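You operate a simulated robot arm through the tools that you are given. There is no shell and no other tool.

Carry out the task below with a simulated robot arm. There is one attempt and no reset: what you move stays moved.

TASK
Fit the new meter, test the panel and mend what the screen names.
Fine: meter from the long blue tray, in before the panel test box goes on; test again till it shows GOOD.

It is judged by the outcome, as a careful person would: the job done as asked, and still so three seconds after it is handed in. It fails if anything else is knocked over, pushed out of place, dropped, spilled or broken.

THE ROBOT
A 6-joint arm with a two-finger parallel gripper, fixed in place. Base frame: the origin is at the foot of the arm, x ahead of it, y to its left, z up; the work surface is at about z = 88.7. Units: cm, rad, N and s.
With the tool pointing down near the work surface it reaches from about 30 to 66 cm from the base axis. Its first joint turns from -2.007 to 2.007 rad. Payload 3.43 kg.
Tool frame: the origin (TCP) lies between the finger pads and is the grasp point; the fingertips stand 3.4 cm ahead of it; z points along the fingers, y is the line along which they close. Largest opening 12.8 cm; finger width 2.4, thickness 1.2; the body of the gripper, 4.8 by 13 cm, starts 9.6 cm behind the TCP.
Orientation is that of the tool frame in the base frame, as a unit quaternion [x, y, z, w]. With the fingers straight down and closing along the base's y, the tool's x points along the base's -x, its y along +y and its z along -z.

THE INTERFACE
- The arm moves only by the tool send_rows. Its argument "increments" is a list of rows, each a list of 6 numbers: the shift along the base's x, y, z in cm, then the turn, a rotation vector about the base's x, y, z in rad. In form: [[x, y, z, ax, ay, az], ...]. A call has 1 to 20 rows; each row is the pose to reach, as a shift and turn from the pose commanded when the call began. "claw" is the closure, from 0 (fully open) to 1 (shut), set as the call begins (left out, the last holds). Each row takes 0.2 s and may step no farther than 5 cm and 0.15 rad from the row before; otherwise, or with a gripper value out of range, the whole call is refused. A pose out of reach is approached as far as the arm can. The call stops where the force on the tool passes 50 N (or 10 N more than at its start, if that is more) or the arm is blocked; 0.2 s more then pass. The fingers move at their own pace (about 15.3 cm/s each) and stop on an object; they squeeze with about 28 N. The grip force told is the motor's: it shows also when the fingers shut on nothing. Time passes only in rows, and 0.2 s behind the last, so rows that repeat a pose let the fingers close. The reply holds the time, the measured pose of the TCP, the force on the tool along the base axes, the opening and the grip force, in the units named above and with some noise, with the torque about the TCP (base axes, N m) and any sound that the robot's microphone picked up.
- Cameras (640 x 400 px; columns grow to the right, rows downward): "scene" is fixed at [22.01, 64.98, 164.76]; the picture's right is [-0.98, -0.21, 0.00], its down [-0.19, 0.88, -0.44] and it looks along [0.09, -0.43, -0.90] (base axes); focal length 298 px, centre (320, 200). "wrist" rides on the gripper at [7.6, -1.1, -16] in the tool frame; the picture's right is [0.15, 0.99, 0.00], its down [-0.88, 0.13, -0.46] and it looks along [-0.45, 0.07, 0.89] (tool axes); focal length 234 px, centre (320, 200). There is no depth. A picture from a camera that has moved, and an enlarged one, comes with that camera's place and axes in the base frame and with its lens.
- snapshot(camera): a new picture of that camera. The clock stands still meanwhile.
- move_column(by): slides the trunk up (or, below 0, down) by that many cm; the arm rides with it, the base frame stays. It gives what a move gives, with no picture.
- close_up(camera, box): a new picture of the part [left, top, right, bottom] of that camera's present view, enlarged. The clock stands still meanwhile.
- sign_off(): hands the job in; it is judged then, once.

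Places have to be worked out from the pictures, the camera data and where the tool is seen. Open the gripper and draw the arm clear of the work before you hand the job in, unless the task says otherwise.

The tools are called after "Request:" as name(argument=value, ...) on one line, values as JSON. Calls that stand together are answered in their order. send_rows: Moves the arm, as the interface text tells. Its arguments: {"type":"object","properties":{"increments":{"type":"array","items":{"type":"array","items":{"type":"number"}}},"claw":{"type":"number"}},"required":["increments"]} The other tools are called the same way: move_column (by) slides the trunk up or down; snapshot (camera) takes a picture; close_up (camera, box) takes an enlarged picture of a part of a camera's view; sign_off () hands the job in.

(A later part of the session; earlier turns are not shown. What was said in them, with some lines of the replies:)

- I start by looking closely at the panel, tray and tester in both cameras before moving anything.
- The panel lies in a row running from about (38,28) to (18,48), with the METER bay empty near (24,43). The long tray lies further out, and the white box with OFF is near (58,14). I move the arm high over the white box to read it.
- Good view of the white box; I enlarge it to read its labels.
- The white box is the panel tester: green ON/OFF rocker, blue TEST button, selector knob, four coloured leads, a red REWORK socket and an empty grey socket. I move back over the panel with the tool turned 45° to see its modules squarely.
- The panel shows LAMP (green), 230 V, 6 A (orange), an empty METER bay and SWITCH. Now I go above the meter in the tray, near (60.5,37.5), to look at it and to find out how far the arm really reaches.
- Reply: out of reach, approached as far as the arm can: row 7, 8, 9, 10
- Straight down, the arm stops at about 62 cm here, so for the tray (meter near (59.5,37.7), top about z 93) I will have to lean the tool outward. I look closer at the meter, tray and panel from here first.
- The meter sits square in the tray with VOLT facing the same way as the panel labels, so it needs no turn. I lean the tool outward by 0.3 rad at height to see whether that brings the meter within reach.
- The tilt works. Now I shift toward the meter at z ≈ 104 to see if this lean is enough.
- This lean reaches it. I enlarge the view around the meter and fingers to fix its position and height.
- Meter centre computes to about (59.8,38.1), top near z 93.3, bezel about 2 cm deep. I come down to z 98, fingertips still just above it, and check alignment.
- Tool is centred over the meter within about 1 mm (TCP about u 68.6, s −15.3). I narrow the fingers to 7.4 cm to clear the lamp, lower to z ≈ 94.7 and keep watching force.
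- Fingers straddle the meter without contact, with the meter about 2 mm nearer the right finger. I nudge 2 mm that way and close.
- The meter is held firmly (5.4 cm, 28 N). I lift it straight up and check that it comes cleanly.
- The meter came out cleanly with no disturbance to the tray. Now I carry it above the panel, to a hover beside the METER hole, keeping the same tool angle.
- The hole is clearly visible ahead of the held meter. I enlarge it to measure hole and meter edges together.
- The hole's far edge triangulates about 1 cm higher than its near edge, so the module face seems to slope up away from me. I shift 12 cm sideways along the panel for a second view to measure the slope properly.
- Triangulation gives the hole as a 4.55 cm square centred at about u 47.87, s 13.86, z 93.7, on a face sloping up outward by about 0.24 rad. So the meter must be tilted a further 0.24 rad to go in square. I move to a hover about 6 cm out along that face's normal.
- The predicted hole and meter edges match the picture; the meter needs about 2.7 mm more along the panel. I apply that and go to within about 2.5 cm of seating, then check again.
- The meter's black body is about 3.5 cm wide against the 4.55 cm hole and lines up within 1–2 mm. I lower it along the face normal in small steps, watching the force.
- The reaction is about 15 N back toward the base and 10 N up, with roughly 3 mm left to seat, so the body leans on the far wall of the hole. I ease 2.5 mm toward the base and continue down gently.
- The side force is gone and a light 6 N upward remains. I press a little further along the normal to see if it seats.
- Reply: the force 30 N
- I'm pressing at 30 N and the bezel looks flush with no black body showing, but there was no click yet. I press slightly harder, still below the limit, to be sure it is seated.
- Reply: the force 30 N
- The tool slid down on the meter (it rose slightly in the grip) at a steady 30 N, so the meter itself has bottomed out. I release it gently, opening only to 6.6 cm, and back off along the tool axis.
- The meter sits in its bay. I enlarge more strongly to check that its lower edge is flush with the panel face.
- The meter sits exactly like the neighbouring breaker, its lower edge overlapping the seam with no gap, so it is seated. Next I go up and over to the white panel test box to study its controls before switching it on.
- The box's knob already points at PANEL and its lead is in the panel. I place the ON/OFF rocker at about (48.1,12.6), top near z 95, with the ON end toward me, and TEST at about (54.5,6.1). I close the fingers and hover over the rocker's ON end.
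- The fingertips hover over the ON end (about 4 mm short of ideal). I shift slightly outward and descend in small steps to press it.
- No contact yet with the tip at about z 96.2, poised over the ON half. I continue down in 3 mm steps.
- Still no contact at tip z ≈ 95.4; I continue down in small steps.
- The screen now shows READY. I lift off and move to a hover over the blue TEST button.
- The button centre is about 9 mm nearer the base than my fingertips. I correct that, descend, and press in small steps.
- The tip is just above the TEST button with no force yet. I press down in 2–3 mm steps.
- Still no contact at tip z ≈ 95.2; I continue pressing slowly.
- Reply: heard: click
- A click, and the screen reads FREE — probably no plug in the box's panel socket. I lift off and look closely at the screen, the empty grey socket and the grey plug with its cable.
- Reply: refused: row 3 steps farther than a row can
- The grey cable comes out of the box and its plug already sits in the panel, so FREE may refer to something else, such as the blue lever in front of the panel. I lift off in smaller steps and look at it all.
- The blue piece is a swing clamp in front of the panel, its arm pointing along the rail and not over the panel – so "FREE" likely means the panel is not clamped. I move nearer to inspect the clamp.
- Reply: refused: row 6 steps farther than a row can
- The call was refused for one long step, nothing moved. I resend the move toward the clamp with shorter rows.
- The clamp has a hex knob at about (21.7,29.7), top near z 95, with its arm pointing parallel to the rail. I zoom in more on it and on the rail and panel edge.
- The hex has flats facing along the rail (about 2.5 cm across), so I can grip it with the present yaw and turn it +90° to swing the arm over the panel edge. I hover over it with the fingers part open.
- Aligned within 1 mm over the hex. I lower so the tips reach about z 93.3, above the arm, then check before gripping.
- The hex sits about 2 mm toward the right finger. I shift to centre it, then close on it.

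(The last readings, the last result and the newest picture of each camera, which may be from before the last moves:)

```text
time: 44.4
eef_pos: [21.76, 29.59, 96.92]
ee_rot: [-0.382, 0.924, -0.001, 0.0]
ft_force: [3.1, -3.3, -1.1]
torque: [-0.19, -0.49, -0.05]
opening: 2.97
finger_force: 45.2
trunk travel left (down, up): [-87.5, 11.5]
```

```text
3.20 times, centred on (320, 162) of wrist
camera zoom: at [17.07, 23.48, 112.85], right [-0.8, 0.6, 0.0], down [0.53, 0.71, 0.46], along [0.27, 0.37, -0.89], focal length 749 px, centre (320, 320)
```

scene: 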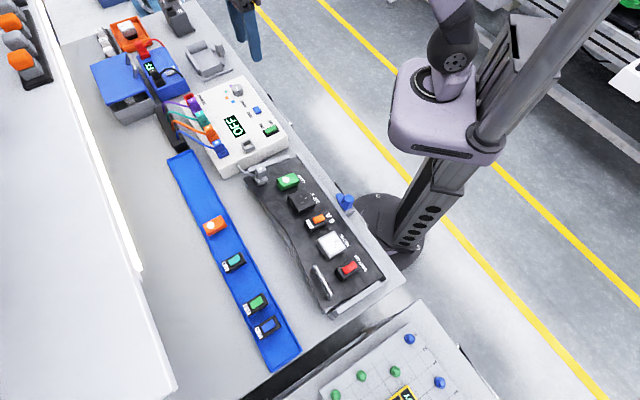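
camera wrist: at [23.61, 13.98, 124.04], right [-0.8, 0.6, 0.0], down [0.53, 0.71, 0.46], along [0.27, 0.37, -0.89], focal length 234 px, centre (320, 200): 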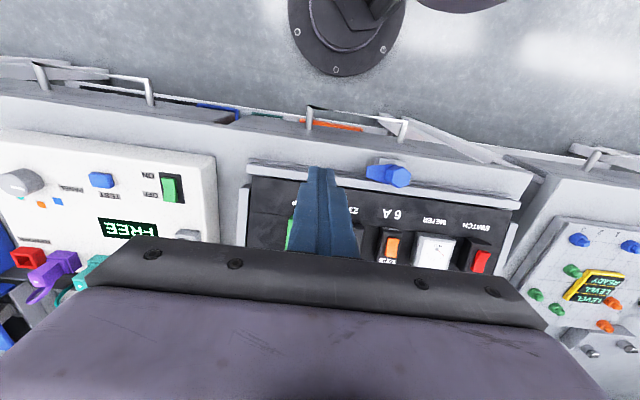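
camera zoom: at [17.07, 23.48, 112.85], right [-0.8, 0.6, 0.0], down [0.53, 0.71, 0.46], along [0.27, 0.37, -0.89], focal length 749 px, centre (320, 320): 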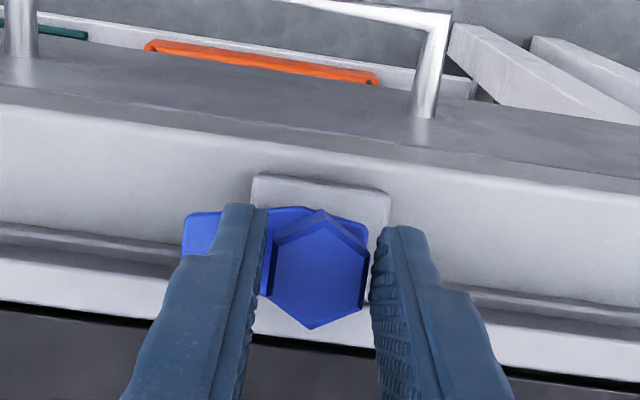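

The knob is gripped at its flats. I turn it +0.3 rad first and check how it reacts.

Request:
send_rows(increments=[[0, 0, 0, 0, 0, 0.1], [0, 0, 0, 0, 0, 0.2], [0, 0, 0, 0, 0, 0.3], [0, 0, 0, 0, 0, 0.3]])

Request:
close_up(camera="scene", box=[300, 160, 380, 220])

Request:
snapshot(camera="wrist")

```text
time: 45.4
eef_pos: [21.65, 29.41, 96.93]
ee_rot: [-0.517, 0.856, 0.001, 0.0]
ft_force: [16.9, -11.6, 13.6]
torque: [-1.44, -0.63, -0.34]
opening: 3.04
finger_force: 44.8
trunk travel left (down, up): [-87.5, 11.5]
```

```text
6.67 times, centred on (340, 190) of scene
camera zoom: at [22.01, 64.98, 164.76], right [-0.98, -0.21, 0.0], down [-0.19, 0.88, -0.44], along [0.09, -0.43, -0.9], focal length 1986 px, centre (187, 267)
```

zoom: 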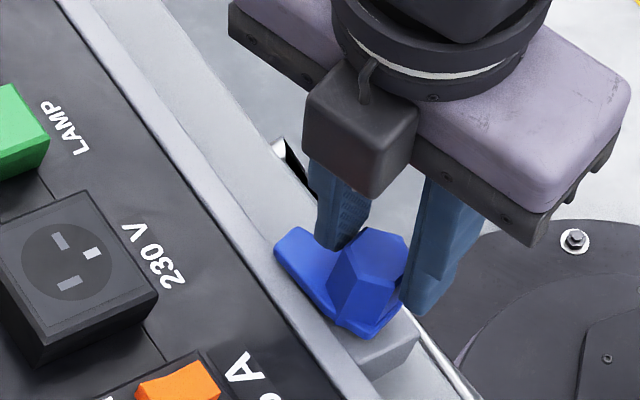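

```text
taken
camera wrist: at [19.22, 22.27, 112.86], right [-0.94, 0.33, 0.0], down [0.29, 0.84, 0.46], along [0.15, 0.43, -0.89], focal length 234 px, centre (320, 200)
```

wrist: 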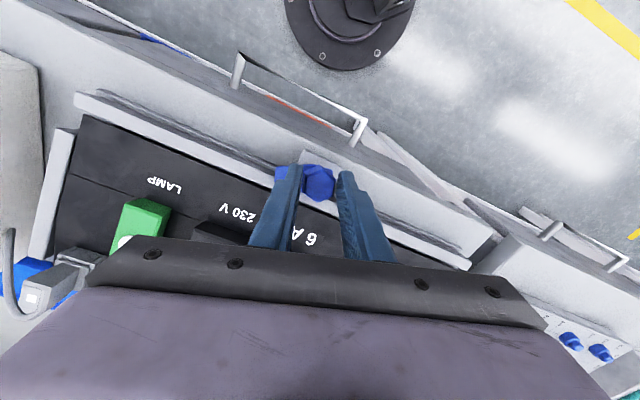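

It turns freely and the arm swings toward the panel edge; there's about 20 N of side load from slight off-centring. I relieve that by 1.5 mm and continue turning.

Request:
send_rows(increments=[[0.1, -0.1, 0.1, 0, 0, 0], [0.1, -0.1, 0.1, 0, 0, 0.1], [0.1, -0.1, 0.1, 0, 0, 0.2], [0.1, -0.1, 0.1, 0, 0, 0.3], [0.1, -0.1, 0.1, 0, 0, 0.3]])

Request:
close_up(camera="scene", box=[300, 160, 380, 220])

```text
time: 46.6
eef_pos: [22.06, 29.41, 96.88]
ee_rot: [-0.64, 0.769, 0.001, 0.0]
ft_force: [19.9, -10.9, 9.3]
torque: [-0.94, -1.05, -0.29]
opening: 3.1
finger_force: 44.4
trunk travel left (down, up): [-87.5, 11.5]
```

```text
6.67 times, centred on (340, 190) of scene
camera zoom: at [22.01, 64.98, 164.76], right [-0.98, -0.21, 0.0], down [-0.19, 0.88, -0.44], along [0.09, -0.43, -0.9], focal length 1986 px, centre (187, 267)
```

zoom: 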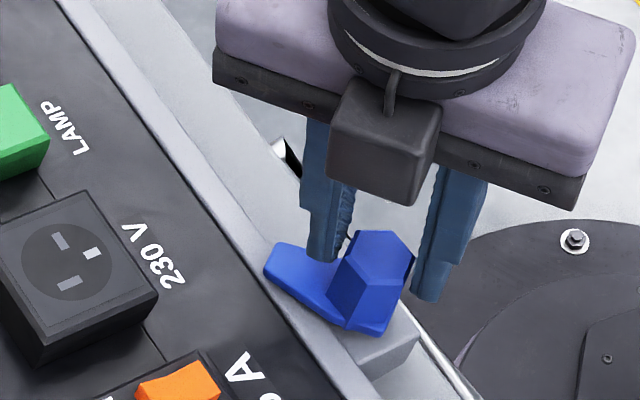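

The arm is swinging over the rail nicely (about 34° so far). I shift slightly with the side load and continue another 0.5 rad.

Request:
send_rows(increments=[[0.15, -0.08, 0.05, 0, 0, 0], [0.15, -0.08, 0.05, 0, 0, 0.1], [0.15, -0.08, 0.05, 0, 0, 0.2], [0.15, -0.08, 0.05, 0, 0, 0.3], [0.15, -0.08, 0.05, 0, 0, 0.4], [0.15, -0.08, 0.05, 0, 0, 0.5], [0.15, -0.08, 0.05, 0, 0, 0.5]])

Request:
close_up(camera="scene", box=[300, 160, 380, 220])

```text
time: 48.2
eef_pos: [22.06, 29.44, 96.9]
ee_rot: [0.809, -0.587, -0.001, -0.001]
ft_force: [17.0, -2.9, 6.3]
torque: [-0.58, -0.95, -0.22]
opening: 3.23
finger_force: 45.0
trunk travel left (down, up): [-87.5, 11.5]
```

```text
6.67 times, centred on (340, 190) of scene
camera zoom: at [22.01, 64.98, 164.76], right [-0.98, -0.21, 0.0], down [-0.19, 0.88, -0.44], along [0.09, -0.43, -0.9], focal length 1986 px, centre (187, 267)
```

zoom: 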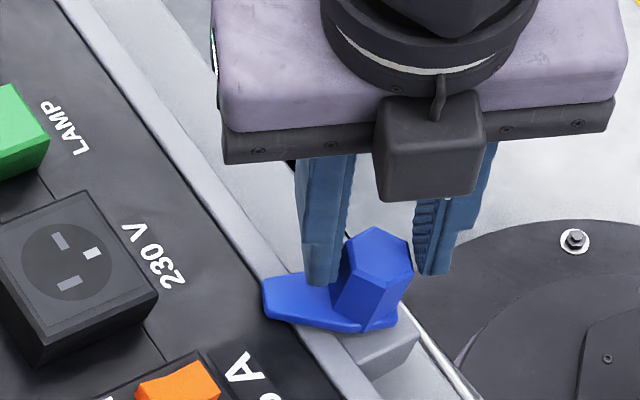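

The arm has turned roughly 60° and now crosses the rail. I continue to about 90°.

Request:
send_rows(increments=[[0.1, 0, 0.05, 0, 0, 0], [0.1, 0, 0.05, 0, 0, 0.1], [0.1, 0, 0.05, 0, 0, 0.2], [0.1, 0, 0.05, 0, 0, 0.3], [0.1, 0, 0.05, 0, 0, 0.4], [0.1, 0, 0.05, 0, 0, 0.48], [0.1, 0, 0.05, 0, 0, 0.48]])

Request:
close_up(camera="scene", box=[300, 160, 380, 220])

Request:
snapshot(camera="wrist")

```text
time: 49.8
eef_pos: [22.42, 29.55, 97.03]
ee_rot: [0.926, -0.378, -0.001, -0.003]
ft_force: [19.7, 3.5, 12.4]
torque: [0.4, -0.6, -0.5]
opening: 3.23
finger_force: 44.5
trunk travel left (down, up): [-87.5, 11.5]
```

```text
6.67 times, centred on (340, 190) of scene
camera zoom: at [22.01, 64.98, 164.76], right [-0.98, -0.21, 0.0], down [-0.19, 0.88, -0.44], along [0.09, -0.43, -0.9], focal length 1986 px, centre (187, 267)
```

zoom: 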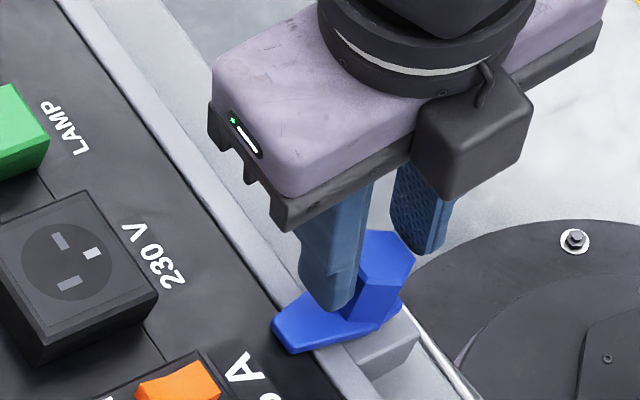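

```text
taken
camera wrist: at [28.41, 25.08, 113.02], right [-0.59, -0.81, -0.01], down [-0.72, 0.52, 0.46], along [-0.37, 0.27, -0.89], focal length 234 px, centre (320, 200)
```

wrist: 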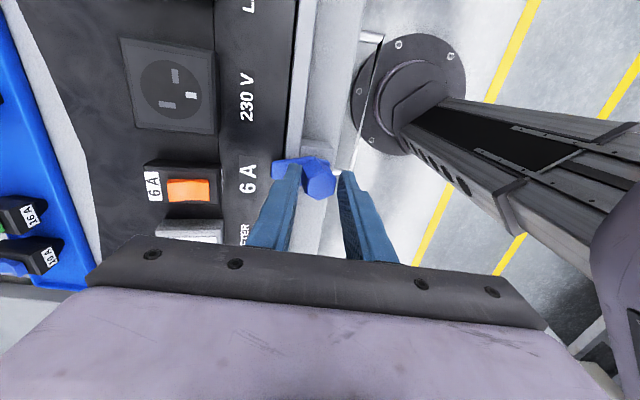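

The arm now reaches over the rail onto the panel edge. I zoom to judge how far it has turned and whether it is at its stop.

Request:
close_up(camera="wrist", box=[250, 130, 370, 205])

Request:
close_up(camera="scene", box=[200, 70, 300, 150])

```text
5.33 times, centred on (310, 168) of wrist
camera zoom: at [28.41, 25.08, 113.02], right [-0.59, -0.81, -0.01], down [-0.72, 0.52, 0.46], along [-0.37, 0.27, -0.89], focal length 1249 px, centre (373, 373)
```

zoom: 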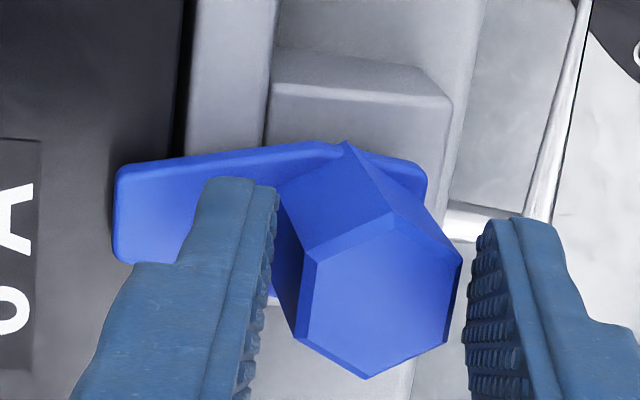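

```text
5.00 times, centred on (250, 110) of scene
camera zoom: at [22.01, 64.98, 164.76], right [-0.98, -0.21, 0.0], down [-0.19, 0.88, -0.44], along [0.09, -0.43, -0.9], focal length 1489 px, centre (670, 650)
```

zoom: 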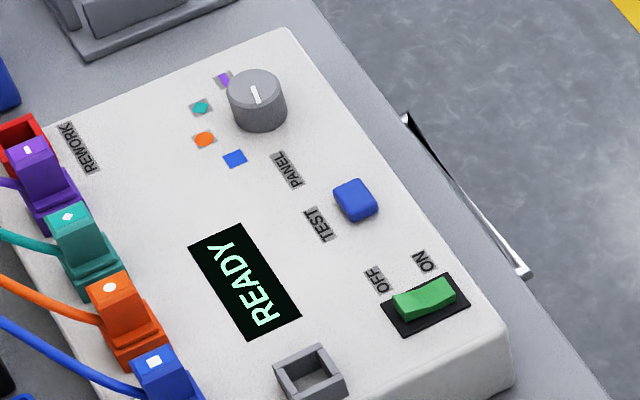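

The screen has gone from FREE back to READY and the clamp arm now lies square across the rail onto the panel, so FREE did mean the clamp. I release the knob and lift straight up.

Request:
send_rows(increments=[[0, 0, 0, 0, 0, 0], [0, 0, 0, 0, 0, 0], [0, 0, 2, 0, 0, 0], [0, 0, 5, 0, 0, 0], [0, 0, 9, 0, 0, 0], [0, 0, 13, 0, 0, 0], [0, 0, 16, 0, 0, 0]], claw=0.6)

Request:
close_up(camera="scene", box=[200, 70, 390, 220])

Request:
snapshot(camera="wrist")

```text
time: 51.4
eef_pos: [21.83, 29.5, 113.05]
ee_rot: [0.926, -0.378, 0.0, 0.0]
ft_force: [-0.3, 0.8, -0.5]
torque: [-0.01, 0.0, 0.02]
opening: 5.13
finger_force: 0.1
trunk travel left (down, up): [-87.5, 11.5]
```

```text
2.67 times, centred on (295, 145) of scene
camera zoom: at [22.01, 64.98, 164.76], right [-0.98, -0.21, 0.0], down [-0.19, 0.88, -0.44], along [0.09, -0.43, -0.9], focal length 794 px, centre (387, 347)
```

zoom: 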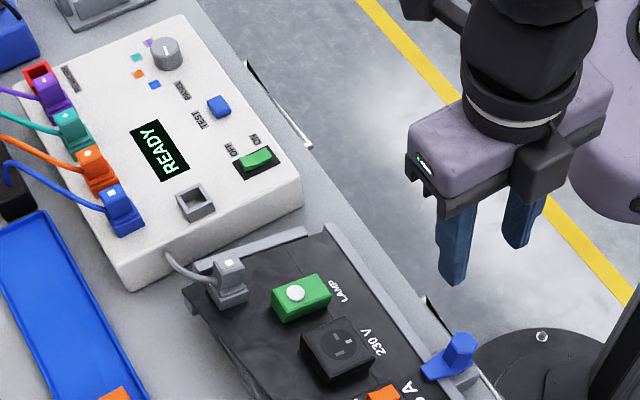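

```text
taken
camera wrist: at [27.94, 25.03, 128.96], right [-0.59, -0.81, 0.0], down [-0.72, 0.52, 0.46], along [-0.37, 0.27, -0.89], focal length 234 px, centre (320, 200)
```

wrist: 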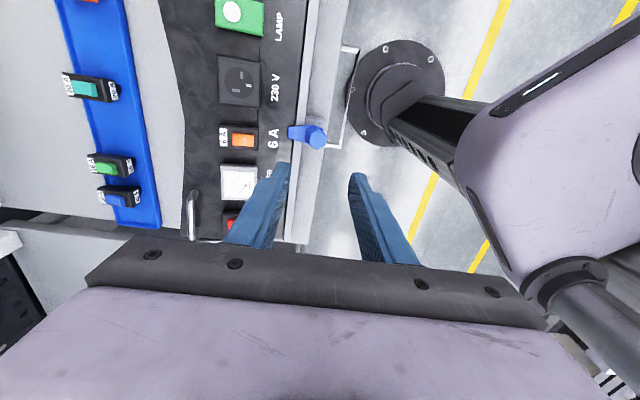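

Panel clamped and screen READY. I turn the tool back to its former yaw, close the fingers and go back over the TEST button.

Request:
send_rows(increments=[[2.69, -1.98, 0, 0, 0, -0.131], [5.38, -3.97, 0, 0, 0, -0.262], [8.07, -5.95, 0, 0, 0, -0.393], [10.77, -7.93, 0, 0, 0, -0.524], [13.46, -9.92, 0, 0, 0, -0.655], [16.15, -11.9, 0, 0, 0, -0.786], [18.84, -13.88, 0, 0, 0, -0.917], [21.53, -15.87, 0, 0, 0, -1.048], [24.22, -17.85, 0, 0, 0, -1.179], [26.92, -19.83, 0, 0, 0, -1.31], [29.6, -21.8, 0, 0, 0, -1.44], [32.3, -23.8, 0, 0, 0, -1.575], [32.3, -23.8, -4, 0, 0, -1.575], [32.3, -23.8, -8.5, 0, 0, -1.575], [32.3, -23.8, -8.5, 0, 0, -1.575]], claw=1)

Request:
close_up(camera="wrist", box=[220, 80, 420, 205])

Request:
snapshot(camera="scene")

```text
time: 54.6
eef_pos: [54.35, 5.85, 104.76]
ee_rot: [-0.384, 0.923, -0.001, 0.0]
ft_force: [0.0, -0.6, -0.2]
torque: [0.02, -0.04, 0.02]
opening: 0.0
finger_force: 28.0
trunk travel left (down, up): [-87.5, 11.5]
```

```text
3.20 times, centred on (320, 142) of wrist
camera zoom: at [49.65, -0.35, 120.74], right [-0.81, 0.59, 0.0], down [0.53, 0.72, 0.46], along [0.27, 0.37, -0.89], focal length 749 px, centre (320, 384)
```

zoom: 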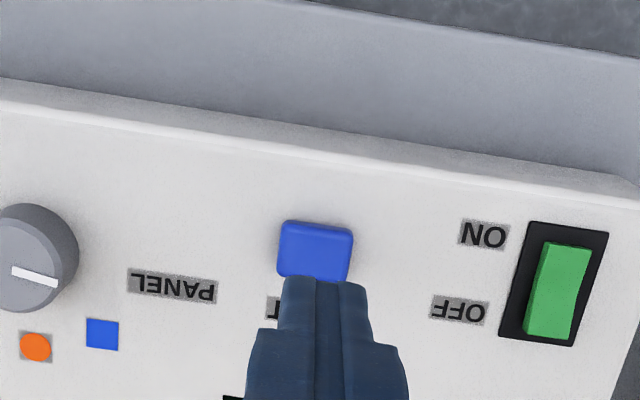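

```text
taken
```

scene: 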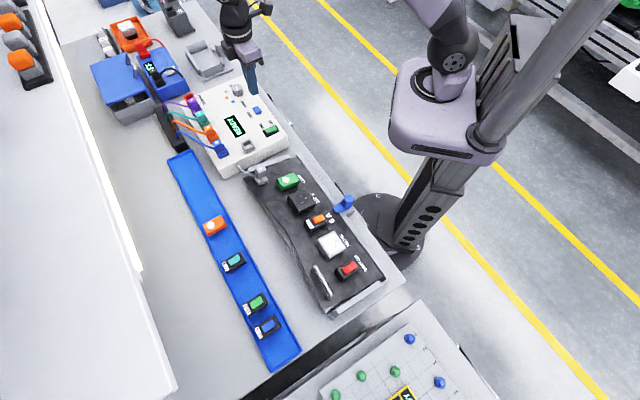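

Well aligned over TEST. I press it down to the height where it clicked before.

Request:
send_rows(increments=[[0, 0, -2.5, 0, 0, 0], [0, 0, -5, 0, 0, 0], [0, 0, -5.8, 0, 0, 0], [0, 0, -6.2, 0, 0, 0], [0, 0, -6.5, 0, 0, 0], [0, 0, -6.65, 0, 0, 0], [0, 0, -6.65, 0, 0, 0]])

Request:
close_up(camera="scene", box=[200, 70, 300, 150])

```text
time: 56.2
eef_pos: [54.47, 5.58, 97.93]
ee_rot: [-0.385, 0.923, 0.0, 0.001]
ft_force: [0.2, 3.5, 6.0]
torque: [0.17, 0.0, -0.01]
opening: 0.0
finger_force: 28.0
trunk travel left (down, up): [-87.5, 11.5]
heard: click
```

```text
5.00 times, centred on (250, 110) of scene
camera zoom: at [22.01, 64.98, 164.76], right [-0.98, -0.21, 0.0], down [-0.19, 0.88, -0.44], along [0.09, -0.43, -0.9], focal length 1489 px, centre (670, 650)
```

zoom: 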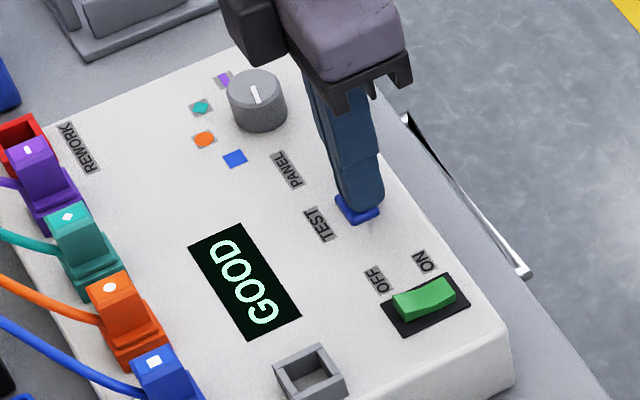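

The screen shows GOOD. I lift straight off the button, open the gripper and draw the arm clear.

Request:
send_rows(increments=[[0, 0, 2, 0, 0, 0], [0, 0, 6, 0, 0, 0], [0, 0, 10, 0, 0, 0], [0, 0, 14, 0, 0, 0], [-2, 1, 18, 0, 0, 0], [-5, 3, 21, 0, 0, 0], [-8, 5, 24, 0, 0, 0], [-10, 6, 26, 0, 0, 0], [-10, 6, 26, 0, 0, 0]])

Request:
send_rows(increments=[[0, 0, 0, 0, 0, 0], [0, 0, 0, 0, 0, 0], [0, 0, 0, 0, 0, 0], [0, 0, 0, 0, 0, 0], [0, 0, 0, 0, 0, 0]], claw=0)

Request:
snapshot(camera="scene")

Request:
close_up(camera="scene", box=[200, 70, 300, 150])

Request:
close_up(camera="scene", box=[240, 150, 400, 320])

Request:
snapshot(camera="wrist")

```text
time: 58.2
eef_pos: [44.38, 11.35, 124.14]
ee_rot: [-0.385, 0.923, 0.0, 0.0]
ft_force: [0.1, 0.1, -0.4]
torque: [-0.01, 0.0, -0.02]
opening: 0.0
finger_force: 28.3
trunk travel left (down, up): [-87.5, 11.5]
```

```text
time: 59.4
eef_pos: [44.39, 11.35, 124.18]
ee_rot: [-0.385, 0.923, 0.0, 0.0]
ft_force: [0.1, 0.8, 0.0]
torque: [-0.03, -0.01, -0.01]
opening: 12.79
finger_force: 0.0
trunk travel left (down, up): [-87.5, 11.5]
```

```text
taken
```

scene: 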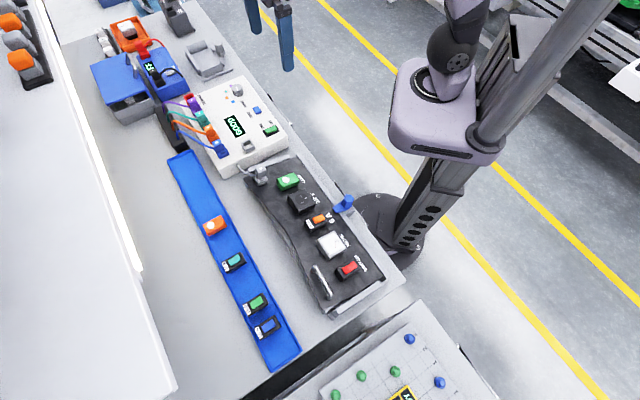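

```text
5.00 times, centred on (250, 110) of scene
camera zoom: at [22.01, 64.98, 164.76], right [-0.98, -0.21, 0.0], down [-0.19, 0.88, -0.44], along [0.09, -0.43, -0.9], focal length 1489 px, centre (670, 650)
```

zoom: 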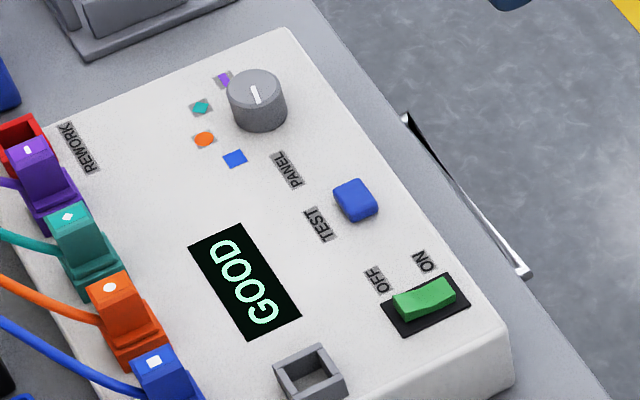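

```text
2.35 times, centred on (320, 235) of scene
camera zoom: at [22.01, 64.98, 164.76], right [-0.98, -0.21, 0.0], down [-0.19, 0.88, -0.44], along [0.09, -0.43, -0.9], focal length 701 px, centre (320, 118)
```

zoom: 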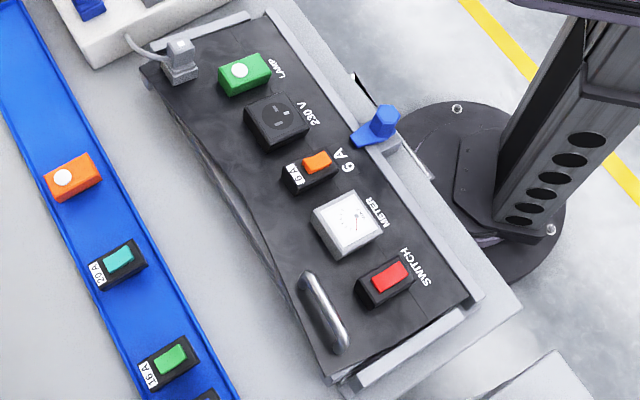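

```text
taken
camera wrist: at [39.68, 5.28, 140.14], right [-0.81, 0.59, 0.0], down [0.53, 0.72, 0.46], along [0.27, 0.37, -0.89], focal length 234 px, centre (320, 200)
```

wrist: 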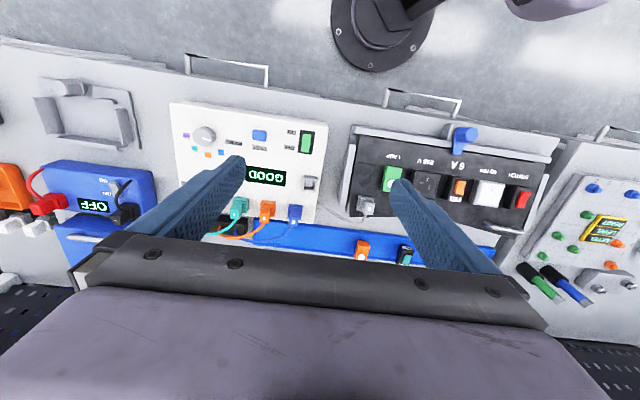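

The screen still shows GOOD. The meter is seated in its bay, the clamp holds the panel, and everything else looks undisturbed. The gripper is open and the arm is clear, so I hand the job in.

Request:
sign_off()

```text
The job is handed in.
```

The new meter is fitted, and the panel test box now shows GOOD. I have handed the job in.

- **Meter:** I took it from the long blue tray and seated it in the METER bay while the test box was still off.
- **First test:** I switched the box on and pressed TEST, and the screen read FREE. It named no part, so I took it to mean the panel was not held down. The blue clamp in front of the panel was swung aside.
- **Mend:** I turned the clamp a quarter turn so its arm lies over the panel edge, and the screen went back to READY.
- **Second test:** TEST then gave GOOD, and it still showed GOOD after I drew the arm clear.

I swapped no other parts. In the last pictures, everything else on the bench looked undisturbed.
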